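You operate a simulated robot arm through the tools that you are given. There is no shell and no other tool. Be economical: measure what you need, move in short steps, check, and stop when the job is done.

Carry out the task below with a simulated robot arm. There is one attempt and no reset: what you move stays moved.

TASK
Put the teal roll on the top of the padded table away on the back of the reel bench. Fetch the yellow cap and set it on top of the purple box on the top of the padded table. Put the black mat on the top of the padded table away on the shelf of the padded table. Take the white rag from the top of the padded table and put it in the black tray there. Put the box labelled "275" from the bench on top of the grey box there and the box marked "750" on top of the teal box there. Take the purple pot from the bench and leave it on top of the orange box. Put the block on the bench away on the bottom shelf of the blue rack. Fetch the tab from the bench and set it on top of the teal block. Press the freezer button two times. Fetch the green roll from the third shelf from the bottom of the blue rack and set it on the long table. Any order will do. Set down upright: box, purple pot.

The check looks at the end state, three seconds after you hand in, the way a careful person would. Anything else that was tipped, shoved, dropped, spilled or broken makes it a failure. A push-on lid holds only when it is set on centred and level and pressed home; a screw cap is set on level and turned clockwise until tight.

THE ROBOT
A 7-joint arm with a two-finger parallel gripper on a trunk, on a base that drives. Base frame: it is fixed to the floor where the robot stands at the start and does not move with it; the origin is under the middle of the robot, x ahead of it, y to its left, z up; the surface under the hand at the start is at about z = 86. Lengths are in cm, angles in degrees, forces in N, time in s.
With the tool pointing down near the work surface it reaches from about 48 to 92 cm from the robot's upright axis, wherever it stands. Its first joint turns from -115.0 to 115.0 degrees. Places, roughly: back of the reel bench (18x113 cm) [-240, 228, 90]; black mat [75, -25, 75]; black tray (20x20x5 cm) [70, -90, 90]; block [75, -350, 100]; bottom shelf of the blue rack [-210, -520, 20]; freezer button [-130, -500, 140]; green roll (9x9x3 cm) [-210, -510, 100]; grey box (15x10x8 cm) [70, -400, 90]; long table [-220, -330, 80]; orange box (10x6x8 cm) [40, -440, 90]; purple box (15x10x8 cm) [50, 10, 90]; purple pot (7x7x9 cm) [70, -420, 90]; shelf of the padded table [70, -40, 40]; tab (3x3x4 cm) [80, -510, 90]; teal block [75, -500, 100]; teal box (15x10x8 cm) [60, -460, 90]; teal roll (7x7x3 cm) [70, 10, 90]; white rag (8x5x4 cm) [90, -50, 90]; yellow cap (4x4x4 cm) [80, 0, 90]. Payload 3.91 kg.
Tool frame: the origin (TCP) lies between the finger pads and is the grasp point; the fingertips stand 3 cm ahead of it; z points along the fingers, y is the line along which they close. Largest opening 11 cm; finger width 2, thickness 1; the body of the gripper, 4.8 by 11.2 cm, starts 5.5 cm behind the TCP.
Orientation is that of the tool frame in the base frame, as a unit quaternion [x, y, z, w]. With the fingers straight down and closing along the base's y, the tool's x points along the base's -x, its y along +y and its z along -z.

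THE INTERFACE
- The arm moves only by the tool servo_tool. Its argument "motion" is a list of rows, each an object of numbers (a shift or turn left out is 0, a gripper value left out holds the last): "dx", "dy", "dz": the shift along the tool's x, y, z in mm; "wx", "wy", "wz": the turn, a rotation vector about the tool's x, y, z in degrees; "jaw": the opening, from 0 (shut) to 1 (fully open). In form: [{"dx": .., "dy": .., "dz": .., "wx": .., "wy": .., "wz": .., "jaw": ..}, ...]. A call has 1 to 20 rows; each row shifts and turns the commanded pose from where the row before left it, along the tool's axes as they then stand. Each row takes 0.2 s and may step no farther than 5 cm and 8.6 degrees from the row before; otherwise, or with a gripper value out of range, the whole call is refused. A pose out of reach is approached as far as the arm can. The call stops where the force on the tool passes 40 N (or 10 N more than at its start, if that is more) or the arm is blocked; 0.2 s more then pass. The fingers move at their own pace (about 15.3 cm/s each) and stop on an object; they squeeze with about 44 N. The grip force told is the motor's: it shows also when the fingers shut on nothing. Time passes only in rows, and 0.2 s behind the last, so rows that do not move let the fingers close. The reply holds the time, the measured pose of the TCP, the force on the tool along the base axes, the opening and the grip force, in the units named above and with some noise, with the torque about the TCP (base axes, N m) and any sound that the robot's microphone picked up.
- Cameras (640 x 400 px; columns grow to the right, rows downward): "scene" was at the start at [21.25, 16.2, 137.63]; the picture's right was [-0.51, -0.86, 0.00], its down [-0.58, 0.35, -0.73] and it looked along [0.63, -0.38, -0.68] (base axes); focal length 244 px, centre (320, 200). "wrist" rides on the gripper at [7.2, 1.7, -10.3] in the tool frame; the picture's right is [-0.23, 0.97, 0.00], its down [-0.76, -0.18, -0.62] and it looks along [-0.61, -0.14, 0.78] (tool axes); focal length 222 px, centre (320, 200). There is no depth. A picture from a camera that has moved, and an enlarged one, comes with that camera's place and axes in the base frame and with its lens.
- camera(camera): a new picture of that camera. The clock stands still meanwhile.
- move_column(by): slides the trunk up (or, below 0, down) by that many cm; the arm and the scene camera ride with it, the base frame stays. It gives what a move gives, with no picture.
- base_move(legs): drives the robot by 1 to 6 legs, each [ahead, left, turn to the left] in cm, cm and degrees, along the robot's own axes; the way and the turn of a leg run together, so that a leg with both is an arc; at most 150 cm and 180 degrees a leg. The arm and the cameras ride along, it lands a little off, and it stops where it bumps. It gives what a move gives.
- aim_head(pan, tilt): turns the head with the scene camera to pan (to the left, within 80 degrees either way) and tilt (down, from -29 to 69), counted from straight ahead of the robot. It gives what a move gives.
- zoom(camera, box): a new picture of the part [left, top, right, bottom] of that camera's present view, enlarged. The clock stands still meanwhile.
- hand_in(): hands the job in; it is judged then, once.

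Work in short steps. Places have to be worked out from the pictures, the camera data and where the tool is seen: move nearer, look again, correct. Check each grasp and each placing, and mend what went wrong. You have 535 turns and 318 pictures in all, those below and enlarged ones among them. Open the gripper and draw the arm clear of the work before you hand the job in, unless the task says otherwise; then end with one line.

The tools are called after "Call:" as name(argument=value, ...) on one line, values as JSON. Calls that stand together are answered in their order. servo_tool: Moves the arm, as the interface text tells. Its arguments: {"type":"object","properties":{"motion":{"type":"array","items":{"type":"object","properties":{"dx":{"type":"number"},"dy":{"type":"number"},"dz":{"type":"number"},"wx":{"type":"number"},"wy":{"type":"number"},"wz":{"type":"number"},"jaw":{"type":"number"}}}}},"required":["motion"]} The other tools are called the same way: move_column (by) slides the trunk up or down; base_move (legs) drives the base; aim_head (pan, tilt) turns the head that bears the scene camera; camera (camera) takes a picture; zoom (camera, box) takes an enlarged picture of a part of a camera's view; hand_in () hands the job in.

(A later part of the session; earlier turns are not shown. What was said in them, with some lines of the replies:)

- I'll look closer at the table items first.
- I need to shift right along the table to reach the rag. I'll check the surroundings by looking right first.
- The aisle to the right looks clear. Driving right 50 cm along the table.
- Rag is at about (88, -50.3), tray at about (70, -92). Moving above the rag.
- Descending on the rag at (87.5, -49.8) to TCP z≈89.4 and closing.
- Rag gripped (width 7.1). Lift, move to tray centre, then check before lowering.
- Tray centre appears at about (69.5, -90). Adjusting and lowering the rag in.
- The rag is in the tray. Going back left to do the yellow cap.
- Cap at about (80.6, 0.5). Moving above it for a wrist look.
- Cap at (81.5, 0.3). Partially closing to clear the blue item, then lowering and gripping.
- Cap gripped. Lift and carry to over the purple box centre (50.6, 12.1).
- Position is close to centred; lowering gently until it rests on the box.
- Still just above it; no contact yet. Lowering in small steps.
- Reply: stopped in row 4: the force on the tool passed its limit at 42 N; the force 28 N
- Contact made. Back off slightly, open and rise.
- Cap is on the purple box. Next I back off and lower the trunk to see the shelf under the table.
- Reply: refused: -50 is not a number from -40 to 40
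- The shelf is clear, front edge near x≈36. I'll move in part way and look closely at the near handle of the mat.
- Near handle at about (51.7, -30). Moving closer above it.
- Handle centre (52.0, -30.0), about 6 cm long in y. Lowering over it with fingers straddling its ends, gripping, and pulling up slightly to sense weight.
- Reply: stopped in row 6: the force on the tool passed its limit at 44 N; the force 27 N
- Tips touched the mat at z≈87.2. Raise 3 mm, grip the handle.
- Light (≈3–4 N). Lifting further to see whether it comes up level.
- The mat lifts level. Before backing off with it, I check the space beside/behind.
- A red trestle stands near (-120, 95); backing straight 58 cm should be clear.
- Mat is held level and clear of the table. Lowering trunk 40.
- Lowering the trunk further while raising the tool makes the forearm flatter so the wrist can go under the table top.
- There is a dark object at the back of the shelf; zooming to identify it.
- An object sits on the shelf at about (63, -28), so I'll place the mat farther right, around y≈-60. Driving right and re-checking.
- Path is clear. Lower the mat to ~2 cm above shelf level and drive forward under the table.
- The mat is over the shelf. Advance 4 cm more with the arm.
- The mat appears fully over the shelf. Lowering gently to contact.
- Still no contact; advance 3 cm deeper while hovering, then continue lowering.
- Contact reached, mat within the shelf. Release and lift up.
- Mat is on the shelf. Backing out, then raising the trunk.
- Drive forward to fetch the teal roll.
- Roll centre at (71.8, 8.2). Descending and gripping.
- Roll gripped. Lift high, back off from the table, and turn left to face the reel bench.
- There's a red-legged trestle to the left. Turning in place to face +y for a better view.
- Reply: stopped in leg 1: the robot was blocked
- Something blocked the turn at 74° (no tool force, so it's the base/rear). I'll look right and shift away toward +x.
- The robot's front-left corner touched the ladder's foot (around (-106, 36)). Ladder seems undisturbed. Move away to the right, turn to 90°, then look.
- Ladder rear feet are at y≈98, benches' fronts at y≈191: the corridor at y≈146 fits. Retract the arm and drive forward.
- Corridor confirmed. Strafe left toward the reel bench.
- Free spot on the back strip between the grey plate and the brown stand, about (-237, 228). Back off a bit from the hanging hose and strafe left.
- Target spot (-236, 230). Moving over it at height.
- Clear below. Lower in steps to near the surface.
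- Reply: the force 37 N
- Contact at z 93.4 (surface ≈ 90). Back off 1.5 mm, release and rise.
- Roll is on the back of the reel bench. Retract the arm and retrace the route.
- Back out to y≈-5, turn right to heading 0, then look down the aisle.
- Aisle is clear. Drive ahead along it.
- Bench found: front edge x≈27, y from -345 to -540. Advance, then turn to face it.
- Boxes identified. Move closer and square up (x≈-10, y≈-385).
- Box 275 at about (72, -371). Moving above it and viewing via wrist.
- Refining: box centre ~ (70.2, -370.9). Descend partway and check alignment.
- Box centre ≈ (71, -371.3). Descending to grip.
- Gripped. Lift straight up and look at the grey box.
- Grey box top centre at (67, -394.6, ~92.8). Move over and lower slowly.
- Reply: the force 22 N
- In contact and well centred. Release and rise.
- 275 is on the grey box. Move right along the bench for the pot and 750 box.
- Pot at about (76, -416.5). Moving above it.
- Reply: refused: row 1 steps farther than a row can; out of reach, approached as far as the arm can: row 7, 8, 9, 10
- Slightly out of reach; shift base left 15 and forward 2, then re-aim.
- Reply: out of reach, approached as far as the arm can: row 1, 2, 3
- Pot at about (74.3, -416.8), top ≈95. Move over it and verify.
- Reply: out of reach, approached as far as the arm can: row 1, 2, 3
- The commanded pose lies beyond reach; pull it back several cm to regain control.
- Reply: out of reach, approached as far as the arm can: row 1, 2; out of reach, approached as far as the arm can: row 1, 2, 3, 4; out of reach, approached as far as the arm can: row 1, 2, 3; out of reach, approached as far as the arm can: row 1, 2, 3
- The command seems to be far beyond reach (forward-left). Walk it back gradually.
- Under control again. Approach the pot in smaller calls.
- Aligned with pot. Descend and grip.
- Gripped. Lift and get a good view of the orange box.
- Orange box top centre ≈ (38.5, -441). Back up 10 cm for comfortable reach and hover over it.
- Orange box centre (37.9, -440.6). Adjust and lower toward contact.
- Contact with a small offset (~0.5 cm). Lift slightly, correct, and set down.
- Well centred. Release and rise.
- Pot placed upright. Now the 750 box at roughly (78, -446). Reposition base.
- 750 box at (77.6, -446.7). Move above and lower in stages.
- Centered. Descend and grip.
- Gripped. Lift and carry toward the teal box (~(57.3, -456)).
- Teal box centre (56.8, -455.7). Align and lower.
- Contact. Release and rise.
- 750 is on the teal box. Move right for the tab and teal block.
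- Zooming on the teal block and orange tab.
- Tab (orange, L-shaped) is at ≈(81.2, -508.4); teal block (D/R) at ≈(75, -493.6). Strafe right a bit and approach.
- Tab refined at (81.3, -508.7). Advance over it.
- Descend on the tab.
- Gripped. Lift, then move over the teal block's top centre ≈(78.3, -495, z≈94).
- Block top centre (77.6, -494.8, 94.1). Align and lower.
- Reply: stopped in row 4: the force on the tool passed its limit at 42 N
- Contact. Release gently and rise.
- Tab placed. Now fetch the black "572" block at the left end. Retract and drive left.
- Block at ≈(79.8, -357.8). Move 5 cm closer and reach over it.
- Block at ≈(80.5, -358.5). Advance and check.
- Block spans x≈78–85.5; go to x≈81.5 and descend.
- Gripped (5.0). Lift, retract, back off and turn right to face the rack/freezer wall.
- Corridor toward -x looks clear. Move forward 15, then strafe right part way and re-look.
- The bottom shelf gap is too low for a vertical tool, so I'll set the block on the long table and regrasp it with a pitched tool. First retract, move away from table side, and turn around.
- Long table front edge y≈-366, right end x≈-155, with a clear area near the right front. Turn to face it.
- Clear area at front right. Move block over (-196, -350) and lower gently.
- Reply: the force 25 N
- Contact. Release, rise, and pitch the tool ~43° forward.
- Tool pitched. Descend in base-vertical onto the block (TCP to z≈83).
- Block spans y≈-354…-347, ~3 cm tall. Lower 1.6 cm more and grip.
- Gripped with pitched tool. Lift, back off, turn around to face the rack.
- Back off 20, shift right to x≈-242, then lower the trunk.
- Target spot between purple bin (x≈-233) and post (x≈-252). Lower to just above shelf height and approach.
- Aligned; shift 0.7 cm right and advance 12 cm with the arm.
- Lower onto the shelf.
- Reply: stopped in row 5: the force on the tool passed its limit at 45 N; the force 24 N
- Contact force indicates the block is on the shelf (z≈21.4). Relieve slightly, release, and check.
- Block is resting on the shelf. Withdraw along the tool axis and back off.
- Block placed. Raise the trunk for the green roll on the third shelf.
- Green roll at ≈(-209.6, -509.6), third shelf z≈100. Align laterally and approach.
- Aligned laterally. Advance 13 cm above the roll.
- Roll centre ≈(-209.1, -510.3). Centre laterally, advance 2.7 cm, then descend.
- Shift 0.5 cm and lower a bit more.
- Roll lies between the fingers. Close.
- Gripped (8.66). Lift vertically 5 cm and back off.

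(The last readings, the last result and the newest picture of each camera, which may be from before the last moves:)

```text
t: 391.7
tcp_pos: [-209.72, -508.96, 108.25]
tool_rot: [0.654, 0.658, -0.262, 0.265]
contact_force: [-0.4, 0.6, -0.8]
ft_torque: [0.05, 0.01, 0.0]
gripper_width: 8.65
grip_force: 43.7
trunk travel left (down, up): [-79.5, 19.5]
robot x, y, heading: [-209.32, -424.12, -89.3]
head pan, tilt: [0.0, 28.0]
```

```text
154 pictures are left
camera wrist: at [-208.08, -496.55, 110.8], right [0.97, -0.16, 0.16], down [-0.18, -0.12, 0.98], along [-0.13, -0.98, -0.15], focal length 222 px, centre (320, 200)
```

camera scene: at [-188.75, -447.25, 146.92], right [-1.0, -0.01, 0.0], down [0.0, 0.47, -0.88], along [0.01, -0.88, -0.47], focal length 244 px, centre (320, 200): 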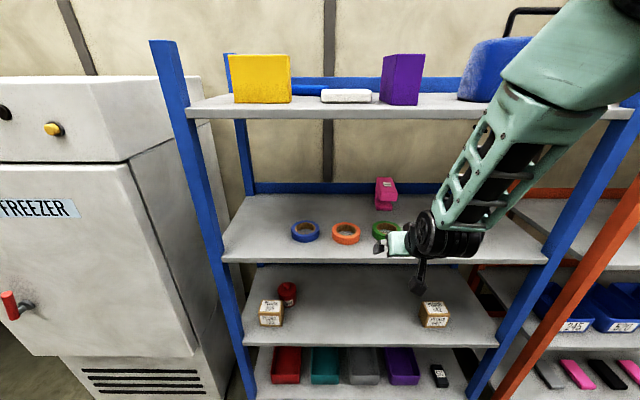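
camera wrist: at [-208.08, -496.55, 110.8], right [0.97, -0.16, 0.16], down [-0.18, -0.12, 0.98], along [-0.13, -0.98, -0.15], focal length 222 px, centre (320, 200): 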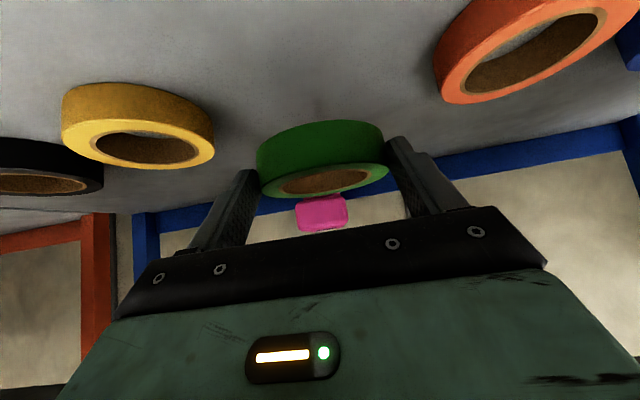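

Held. Back off, retract the arm, and turn around to the long table.

Call:
base_move(legs=[[-26, 0, 0]])

Call:
servo_tool(motion=[{"dx": 29, "dz": -27.5}, {"dx": 29, "dz": -27.5}, {"dx": 29, "dz": -27.5}, {"dx": 29, "dz": -27.5}, {"dx": 29, "dz": -27.5}, {}])

Call:
base_move(legs=[[22, 0, 0], [0, 0, 90], [0, 0, 89.5]])

Call:
aim_head(pan=-5, tilt=42)

Call:
camera(camera="scene")

```text
t: 393.6
tcp_pos: [-210.55, -482.11, 108.32]
tool_rot: [0.657, 0.656, -0.262, 0.263]
contact_force: [0.2, -0.7, 0.2]
ft_torque: [0.01, 0.01, 0.04]
gripper_width: 8.61
grip_force: 43.8
trunk travel left (down, up): [-79.5, 19.5]
robot x, y, heading: [-209.62, -397.33, -90.0]
head pan, tilt: [0.0, 28.0]
```

```text
t: 395.0
tcp_pos: [-210.46, -462.19, 108.05]
tool_rot: [0.657, 0.655, -0.263, 0.264]
contact_force: [0.3, 0.2, -0.4]
ft_torque: [0.0, 0.01, -0.02]
gripper_width: 8.61
grip_force: 44.2
trunk travel left (down, up): [-79.5, 19.5]
robot x, y, heading: [-209.58, -397.4, -89.7]
head pan, tilt: [0.0, 28.0]
```

```text
t: 404.3
tcp_pos: [-207.79, -354.34, 108.04]
tool_rot: [-0.652, 0.661, 0.262, 0.264]
contact_force: [-0.1, 1.6, -1.2]
ft_torque: [-0.05, 0.0, 0.04]
gripper_width: 8.31
grip_force: 43.9
trunk travel left (down, up): [-79.5, 19.5]
robot x, y, heading: [-209.68, -419.47, 89.1]
head pan, tilt: [0.0, 28.0]
```

```text
t: 405.1
tcp_pos: [-207.82, -354.48, 108.07]
tool_rot: [-0.652, 0.66, 0.264, 0.264]
contact_force: [-0.5, 0.0, 0.4]
ft_torque: [0.0, -0.03, 0.0]
gripper_width: 8.28
grip_force: 43.5
trunk travel left (down, up): [-79.5, 19.5]
robot x, y, heading: [-209.81, -419.33, 89.3]
head pan, tilt: [-5.0, 42.0]
```

```text
153 pictures are left
camera scene: at [-229.17, -396.63, 144.77], right [1.0, -0.1, 0.0], down [-0.06, -0.67, -0.74], along [0.07, 0.74, -0.67], focal length 244 px, centre (320, 200)
```

scene: 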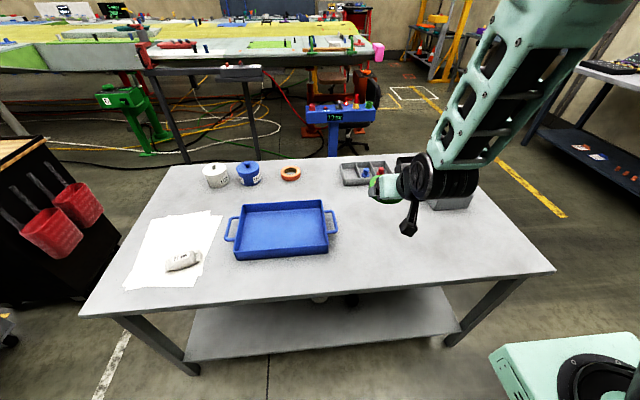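

The grip width is shrinking (8.65→8.28): the roll may be slipping. Check now.

Call:
camera(camera="wrist")

Call:
zoom(camera="scene", box=[320, 130, 520, 260])

```text
152 pictures are left
camera wrist: at [-209.64, -366.76, 110.6], right [-0.97, 0.17, 0.16], down [0.18, 0.12, 0.98], along [0.15, 0.98, -0.15], focal length 222 px, centre (320, 200)
```

wrist: 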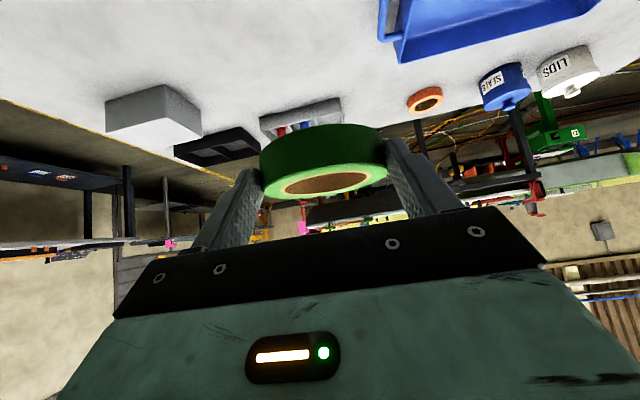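

```text
3.08 times, centred on (420, 195) of scene
camera zoom: at [-229.17, -396.63, 144.77], right [1.0, -0.1, 0.0], down [-0.06, -0.67, -0.74], along [0.07, 0.74, -0.67], focal length 750 px, centre (12, 215)
```

zoom: 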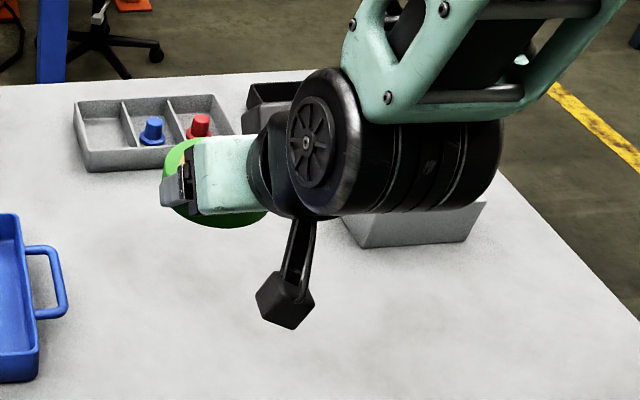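

Still held. Lower promptly onto the clear table area beneath.

Call:
servo_tool(motion=[{"dx": 27.7, "dz": 28.9}, {"dx": 27.7, "dz": 28.9}, {"dx": 27.7, "dz": 28.9}, {"dx": 27.7, "dz": 28.9}, {"dx": 20.8, "dz": 21.7}, {"dx": 7, "dz": 7.2}, {"dx": 3.5, "dz": 3.6}, {"dx": 2, "dz": 2.1}, {"dx": 2, "dz": 2.1}, {"dx": 2, "dz": 2.1}, {"dx": 2, "dz": 2.1}, {"dx": 2, "dz": 2.1}, {"dx": 2, "dz": 2.1}, {}])

Call:
camera(camera="wrist")

```text
t: 408.1
tcp_pos: [-207.84, -354.4, 85.87]
tool_rot: [-0.653, 0.66, 0.263, 0.263]
contact_force: [0.0, 0.5, -0.8]
ft_torque: [-0.02, 0.02, 0.0]
gripper_width: 8.22
grip_force: 43.6
trunk travel left (down, up): [-79.5, 19.5]
robot x, y, heading: [-209.57, -419.44, 89.2]
head pan, tilt: [-5.0, 42.0]
```

```text
150 pictures are left
camera wrist: at [-209.62, -366.74, 88.31], right [-0.97, 0.17, 0.16], down [0.18, 0.12, 0.98], along [0.15, 0.98, -0.15], focal length 222 px, centre (320, 200)
```

wrist: 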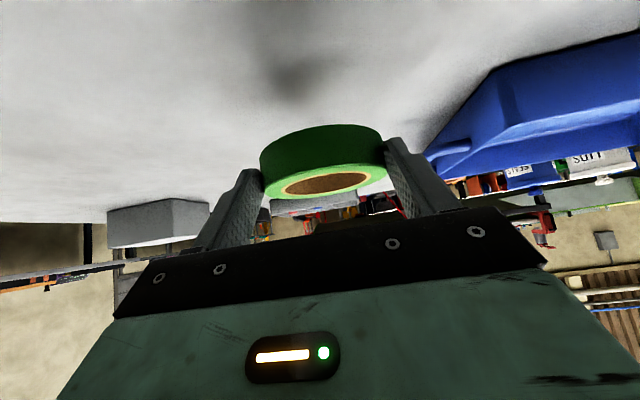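

Call:
servo_tool(motion=[{"dx": 7, "dz": 7.2}, {"dx": 4, "dz": 4.2}, {"dx": 3, "dz": 3.1}, {"dx": 2, "dz": 2.1}, {"dx": 2, "dz": 2.1}, {"dx": 2, "dz": 2.1}, {"dx": 2, "dz": 2.1}, {"dx": 2, "dz": 2.1}, {"dx": 2, "dz": 2.1}, {}])

Call:
camera(camera="wrist")

```text
t: 410.3
tcp_pos: [-208.0, -354.51, 82.11]
tool_rot: [-0.653, 0.66, 0.262, 0.263]
contact_force: [0.3, -0.3, -0.3]
ft_torque: [0.01, 0.0, 0.02]
gripper_width: 8.21
grip_force: 44.0
trunk travel left (down, up): [-79.5, 19.5]
robot x, y, heading: [-209.42, -419.57, 89.7]
head pan, tilt: [-5.0, 42.0]
```

```text
149 pictures are left
camera wrist: at [-209.7, -366.76, 84.58], right [-0.97, 0.17, 0.16], down [0.18, 0.12, 0.98], along [0.15, 0.98, -0.15], focal length 222 px, centre (320, 200)
```

wrist: 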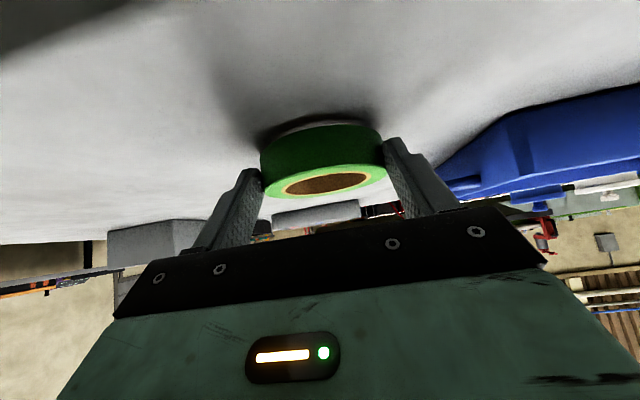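

Call:
servo_tool(motion=[{"dx": 2, "dz": 2.1}, {"dx": 1.4, "dz": 1.4}, {"dx": 1.4, "dz": 1.4}, {"dx": 1, "dz": 1}, {"dx": 1, "dz": 1}, {}])

Call:
camera(camera="wrist")

```text
t: 411.7
tcp_pos: [-207.8, -354.48, 81.26]
tool_rot: [-0.652, 0.659, 0.265, 0.265]
contact_force: [-0.4, -10.2, 34.4]
ft_torque: [0.88, 0.02, 0.03]
gripper_width: 8.11
grip_force: 44.4
trunk travel left (down, up): [-79.5, 19.5]
robot x, y, heading: [-209.38, -419.55, 89.4]
head pan, tilt: [-5.0, 42.0]
```

```text
148 pictures are left
camera wrist: at [-209.69, -366.83, 83.73], right [-0.97, 0.17, 0.16], down [0.18, 0.11, 0.98], along [0.15, 0.98, -0.14], focal length 222 px, centre (320, 200)
```

wrist: 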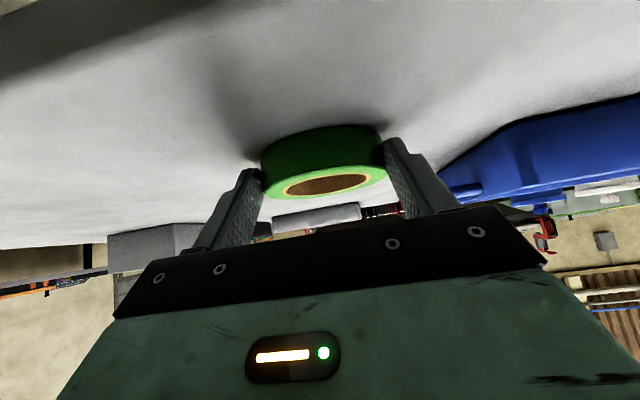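

Contact. Back off a hair, open, and withdraw along the tool axis.

Call:
servo_tool(motion=[{"dx": -1, "dz": -1}, {}, {"jaw": 0.9}, {"jaw": 1}, {"dz": -30}, {"dz": -40}, {"dz": -40}, {"dz": -40}, {}])

Call:
camera(camera="scene")

```text
t: 413.7
tcp_pos: [-209.11, -363.58, 90.93]
tool_rot: [-0.652, 0.661, 0.263, 0.264]
contact_force: [0.5, 0.1, -0.1]
ft_torque: [0.01, 0.0, -0.01]
gripper_width: 11.01
grip_force: 0.0
out of reach, approached as far as the arm can: row 8
trunk travel left (down, up): [-79.5, 19.5]
robot x, y, heading: [-209.42, -419.48, 89.3]
head pan, tilt: [-5.0, 42.0]
```

```text
147 pictures are left
camera scene: at [-229.16, -396.63, 144.77], right [1.0, -0.1, 0.0], down [-0.06, -0.67, -0.74], along [0.07, 0.74, -0.67], focal length 244 px, centre (320, 200)
```

scene: 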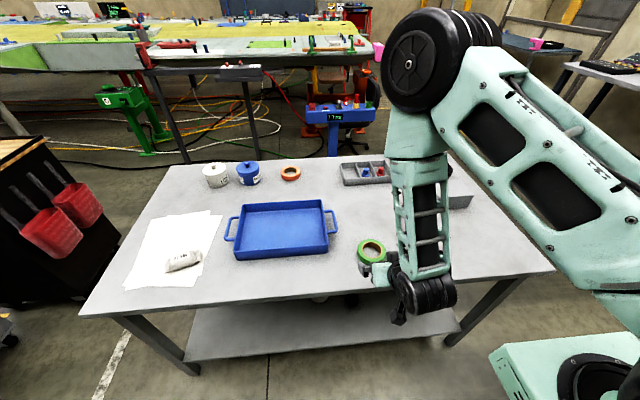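

Green roll is flat on the long table. Raise, back off, turn to face the freezer.

Call:
servo_tool(motion=[{"dx": -22, "dz": -24}, {"dx": -22, "dz": -24}, {"jaw": 0}, {}])

Call:
base_move(legs=[[-8, 0, 0], [0, 0, -90], [0, 0, -90]])

Call:
base_move(legs=[[-20, 78, 0]])

Call:
move_column(by=19)

Call:
aim_head(pan=0, tilt=15)

Call:
camera(camera="scene")

```text
t: 414.7
tcp_pos: [-210.55, -361.17, 96.09]
tool_rot: [-0.652, 0.661, 0.263, 0.265]
contact_force: [0.3, 0.1, 0.2]
ft_torque: [-0.03, -0.01, -0.01]
gripper_width: 0.01
grip_force: 37.8
out of reach, approached as far as the arm can: row 1, 2
trunk travel left (down, up): [-79.5, 19.5]
robot x, y, heading: [-209.43, -419.1, 89.5]
head pan, tilt: [-5.0, 42.0]
```

```text
t: 423.4
tcp_pos: [-208.77, -485.3, 95.97]
tool_rot: [0.662, 0.65, -0.265, 0.261]
contact_force: [0.4, 0.1, -0.6]
ft_torque: [-0.03, 0.03, 0.01]
gripper_width: 0.0
grip_force: 37.5
trunk travel left (down, up): [-79.5, 19.5]
robot x, y, heading: [-209.71, -427.45, -90.8]
head pan, tilt: [-5.0, 42.0]
```

```text
t: 427.7
tcp_pos: [-132.05, -467.63, 95.98]
tool_rot: [0.669, 0.644, -0.267, 0.259]
contact_force: [-0.9, 0.0, -0.9]
ft_torque: [-0.02, 0.02, -0.01]
gripper_width: 0.0
grip_force: 38.1
trunk travel left (down, up): [-79.5, 19.5]
robot x, y, heading: [-131.86, -409.28, -91.9]
head pan, tilt: [-5.0, 42.0]
```

```text
t: 429.8
tcp_pos: [-132.13, -467.68, 114.87]
tool_rot: [0.669, 0.643, -0.268, 0.259]
contact_force: [0.4, -0.6, -0.1]
ft_torque: [0.02, 0.01, 0.04]
gripper_width: 0.0
grip_force: 37.9
trunk travel left (down, up): [-98.5, 0.5]
robot x, y, heading: [-131.69, -409.06, -92.2]
head pan, tilt: [-5.0, 42.0]
```

```text
t: 430.7
tcp_pos: [-132.1, -467.69, 114.98]
tool_rot: [0.669, 0.643, -0.268, 0.258]
contact_force: [0.2, 0.4, 0.5]
ft_torque: [-0.04, 0.0, -0.03]
gripper_width: 0.0
grip_force: 37.8
trunk travel left (down, up): [-98.5, 0.5]
robot x, y, heading: [-131.72, -408.97, -92.3]
head pan, tilt: [0.0, 15.0]
```

```text
146 pictures are left
camera scene: at [-112.12, -433.69, 168.01], right [-1.0, 0.04, 0.0], down [0.01, 0.26, -0.97], along [-0.04, -0.97, -0.26], focal length 244 px, centre (320, 200)
```

scene: 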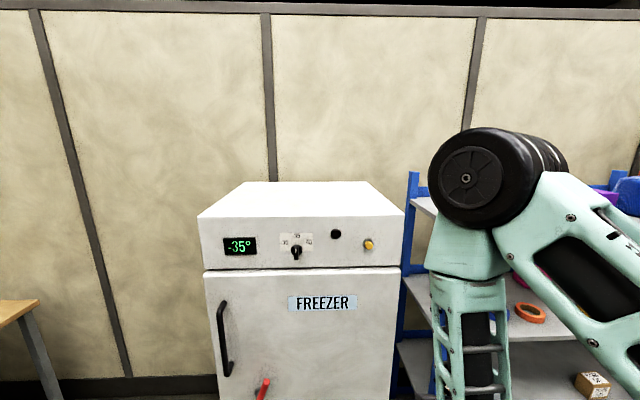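

Extend forward/up, then pitch the tool to horizontal.

Call:
base_move(legs=[[0, 0, 2.2]])

Call:
servo_tool(motion=[{"dx": -42, "dz": -1}, {"dx": -42, "dz": -1}, {"dx": -42, "dz": -1}, {"dx": -42, "dz": -1}, {}])

Call:
servo_tool(motion=[{"wy": -8.5}, {"wy": -8.5}, {"wy": -8.5}, {"wy": -8.5}, {"wy": -8.5}, {"wy": -3.7}, {}])

Call:
camera(camera="scene")

Call:
camera(camera="wrist")

```text
t: 431.4
tcp_pos: [-129.83, -467.69, 115.09]
tool_rot: [0.656, 0.656, -0.262, 0.265]
contact_force: [0.8, -0.2, 0.1]
ft_torque: [-0.03, 0.04, -0.02]
gripper_width: 0.0
grip_force: 37.7
trunk travel left (down, up): [-98.5, 0.5]
robot x, y, heading: [-131.59, -409.06, -89.7]
head pan, tilt: [0.0, 15.0]
```

```text
t: 432.6
tcp_pos: [-129.57, -479.41, 126.82]
tool_rot: [0.657, 0.656, -0.263, 0.264]
contact_force: [0.0, -0.2, -0.2]
ft_torque: [-0.04, 0.0, 0.0]
gripper_width: 0.0
grip_force: 37.4
trunk travel left (down, up): [-98.5, 0.5]
robot x, y, heading: [-131.7, -409.36, -89.7]
head pan, tilt: [0.0, 15.0]
```

```text
t: 434.2
tcp_pos: [-129.87, -479.54, 126.86]
tool_rot: [0.501, 0.499, -0.499, 0.5]
contact_force: [0.0, 0.6, -0.3]
ft_torque: [0.0, 0.0, 0.01]
gripper_width: 0.01
grip_force: 37.5
trunk travel left (down, up): [-98.5, 0.5]
robot x, y, heading: [-131.95, -409.18, -90.0]
head pan, tilt: [0.0, 15.0]
```

```text
145 pictures are left
camera scene: at [-111.17, -432.9, 168.02], right [-1.0, 0.0, 0.0], down [0.0, 0.26, -0.97], along [0.0, -0.97, -0.26], focal length 244 px, centre (320, 200)
```

scene: 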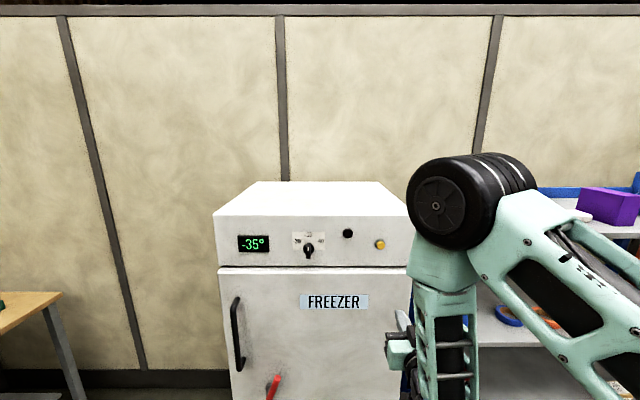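

```text
144 pictures are left
camera wrist: at [-128.1, -469.11, 119.7], right [0.97, 0.0, 0.23], down [-0.18, 0.62, 0.76], along [-0.14, -0.78, 0.61], focal length 222 px, centre (320, 200)
```

wrist: 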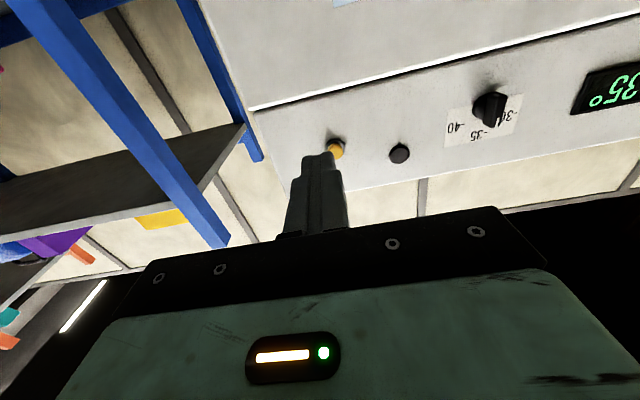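

Button at (-129.3, -501, 135.4). Move up 8.5 cm to its height and approach.

Call:
servo_tool(motion=[{"dx": -43, "dy": 5}, {"dx": -42}, {"dz": 40}, {"dz": 40}, {"dz": 40}, {"dz": 30}, {}])

Call:
camera(camera="wrist")

Call:
zoom(camera="scene", box=[320, 180, 480, 280])

```text
t: 435.9
tcp_pos: [-129.18, -494.23, 135.15]
tool_rot: [0.501, 0.501, -0.498, 0.5]
contact_force: [-0.9, 1.2, 0.0]
ft_torque: [-0.04, -0.03, -0.05]
gripper_width: 0.0
grip_force: 37.5
trunk travel left (down, up): [-98.5, 0.5]
robot x, y, heading: [-131.76, -409.53, -89.8]
head pan, tilt: [0.0, 15.0]
```

```text
143 pictures are left
camera wrist: at [-127.3, -483.92, 127.93], right [0.97, 0.0, 0.23], down [-0.18, 0.62, 0.76], along [-0.14, -0.78, 0.6], focal length 222 px, centre (320, 200)
```

wrist: 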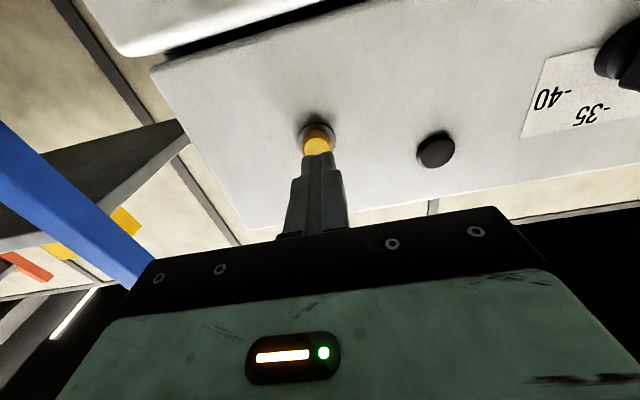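

```text
4.00 times, centred on (400, 230) of scene
camera zoom: at [-111.18, -432.91, 168.02], right [-1.0, 0.0, 0.0], down [0.0, 0.26, -0.97], along [0.0, -0.97, -0.26], focal length 975 px, centre (0, 80)
```

zoom: 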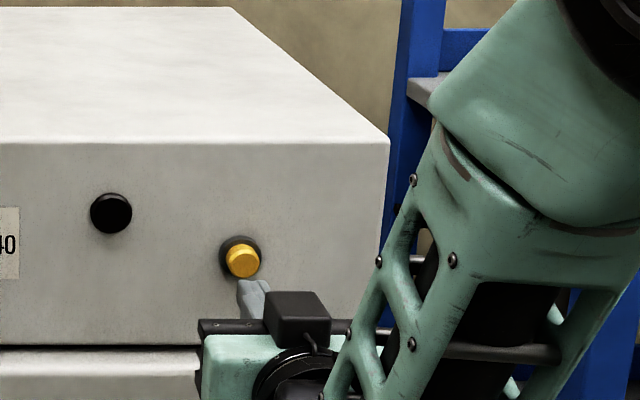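

Aimed exactly at the yellow button. Advance and press (first press).

Call:
servo_tool(motion=[{"dz": 20}, {"dz": 5}, {"dz": 3}, {"dz": 3}, {"dz": 2}])

```text
t: 437.1
tcp_pos: [-129.17, -497.77, 135.34]
tool_rot: [0.501, 0.5, -0.499, 0.5]
contact_force: [-0.9, 1.0, -0.3]
ft_torque: [-0.01, 0.01, -0.05]
gripper_width: 0.0
grip_force: 37.7
trunk travel left (down, up): [-98.5, 0.5]
robot x, y, heading: [-131.65, -409.24, -89.7]
head pan, tilt: [0.0, 15.0]
heard: click
```

A click was heard: first press registered. Retreat fully to let it release.

Call:
servo_tool(motion=[{"dz": -10}, {"dz": -10}, {}])

Call:
camera(camera="wrist")

Call:
zoom(camera="scene", box=[220, 200, 480, 300])

```text
t: 437.9
tcp_pos: [-129.17, -495.74, 135.33]
tool_rot: [0.501, 0.5, -0.498, 0.501]
contact_force: [-0.4, -0.2, -0.8]
ft_torque: [0.01, 0.03, 0.04]
gripper_width: 0.0
grip_force: 37.4
trunk travel left (down, up): [-98.5, 0.5]
robot x, y, heading: [-131.87, -409.42, -90.0]
head pan, tilt: [0.0, 15.0]
```

```text
141 pictures are left
camera wrist: at [-127.49, -485.39, 128.15], right [0.97, 0.0, 0.23], down [-0.18, 0.62, 0.76], along [-0.14, -0.78, 0.6], focal length 222 px, centre (320, 200)
```

wrist: 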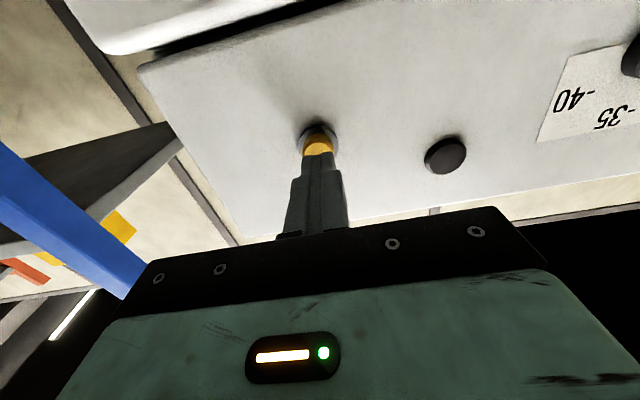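

```text
2.46 times, centred on (350, 250) of scene
camera zoom: at [-111.18, -432.89, 168.02], right [-1.0, 0.0, 0.0], down [0.0, 0.26, -0.97], along [0.0, -0.97, -0.26], focal length 600 px, centre (246, 77)
```

zoom: 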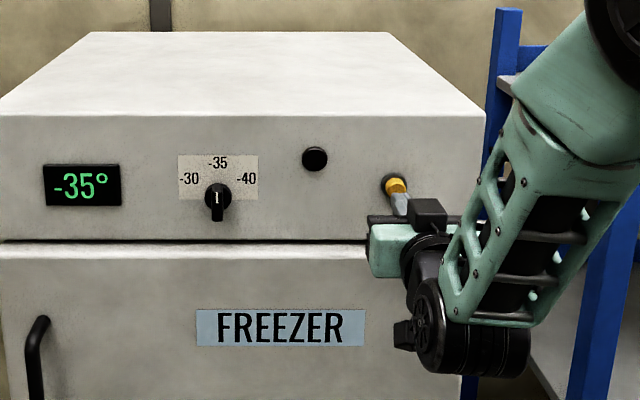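

Now the second press, same depth.

Call:
servo_tool(motion=[{"dz": 10}, {"dz": 5}, {"dz": 3}, {"dz": 2}, {"dz": 1}])

```text
t: 439.1
tcp_pos: [-129.22, -497.97, 135.45]
tool_rot: [0.501, 0.5, -0.498, 0.501]
contact_force: [0.2, 2.3, -0.3]
ft_torque: [-0.03, 0.0, -0.02]
gripper_width: 0.0
grip_force: 37.6
trunk travel left (down, up): [-98.5, 0.5]
robot x, y, heading: [-131.71, -409.58, -89.8]
head pan, tilt: [0.0, 15.0]
heard: click
```

Second click heard. Retreat from the freezer and verify the green roll on the long table.

Call:
servo_tool(motion=[{"dz": -20}, {"dz": -45}, {"dz": -45}, {"dz": -40}, {}])

Call:
base_move(legs=[[-10, 0, 0], [0, 0, -90]])

Call:
aim_head(pan=-60, tilt=35)

Call:
camera(camera="scene")

```text
t: 440.2
tcp_pos: [-129.0, -482.65, 135.43]
tool_rot: [0.5, 0.501, -0.498, 0.501]
contact_force: [0.1, 0.6, -1.0]
ft_torque: [0.01, 0.02, -0.03]
gripper_width: 0.0
grip_force: 37.7
trunk travel left (down, up): [-98.5, 0.5]
robot x, y, heading: [-131.25, -409.38, -89.8]
head pan, tilt: [0.0, 15.0]
```

```text
t: 445.2
tcp_pos: [-205.03, -403.89, 135.48]
tool_rot: [0.707, 0.011, -0.707, 0.012]
contact_force: [-0.2, 0.2, 0.6]
ft_torque: [-0.01, 0.01, 0.02]
gripper_width: 0.0
grip_force: 37.5
trunk travel left (down, up): [-98.5, 0.5]
robot x, y, heading: [-131.67, -398.99, -178.2]
head pan, tilt: [0.0, 15.0]
```

```text
t: 446.5
tcp_pos: [-204.99, -403.81, 135.51]
tool_rot: [0.708, 0.01, -0.706, 0.012]
contact_force: [-0.4, -0.4, -0.5]
ft_torque: [0.02, -0.02, 0.0]
gripper_width: 0.01
grip_force: 37.8
trunk travel left (down, up): [-98.5, 0.5]
robot x, y, heading: [-131.63, -399.16, -177.9]
head pan, tilt: [-60.0, 35.0]
```

```text
139 pictures are left
camera scene: at [-149.99, -412.57, 164.82], right [0.85, 0.53, 0.0], down [0.3, -0.49, -0.82], along [-0.43, 0.7, -0.57], focal length 244 px, centre (320, 200)
```

scene: 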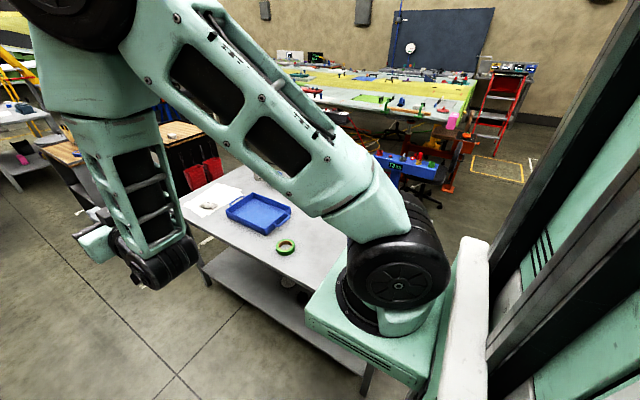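

Everything is in place. Open the gripper with the arm in free space, then hand in.

Call:
servo_tool(motion=[{"jaw": 0.8}, {}, {}])

Call:
zoom(camera="scene", box=[180, 160, 340, 270])

```text
t: 447.3
tcp_pos: [-205.05, -403.9, 135.38]
tool_rot: [0.708, 0.011, -0.706, 0.013]
contact_force: [0.2, -0.4, 0.5]
ft_torque: [-0.02, 0.01, -0.01]
gripper_width: 8.8
grip_force: 0.1
trunk travel left (down, up): [-98.5, 0.5]
robot x, y, heading: [-131.51, -399.14, -178.1]
head pan, tilt: [-60.0, 35.0]
```

```text
3.64 times, centred on (260, 215) of scene
camera zoom: at [-149.98, -412.57, 164.82], right [0.85, 0.53, 0.0], down [0.3, -0.49, -0.82], along [-0.43, 0.7, -0.57], focal length 887 px, centre (538, 146)
```

zoom: 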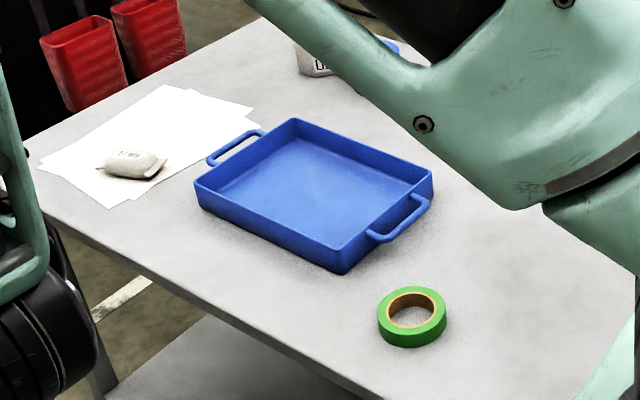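

The green roll lies flat and everything is done; handing in.

Call:
hand_in()

```text
The job is handed in.
```

All eleven tasks are done and the job is handed in. The purple box shifted by well under a centimetre when I set the cap on it, and the base touched a foot of the red ladder once while turning, with the ladder looking undisturbed afterwards.
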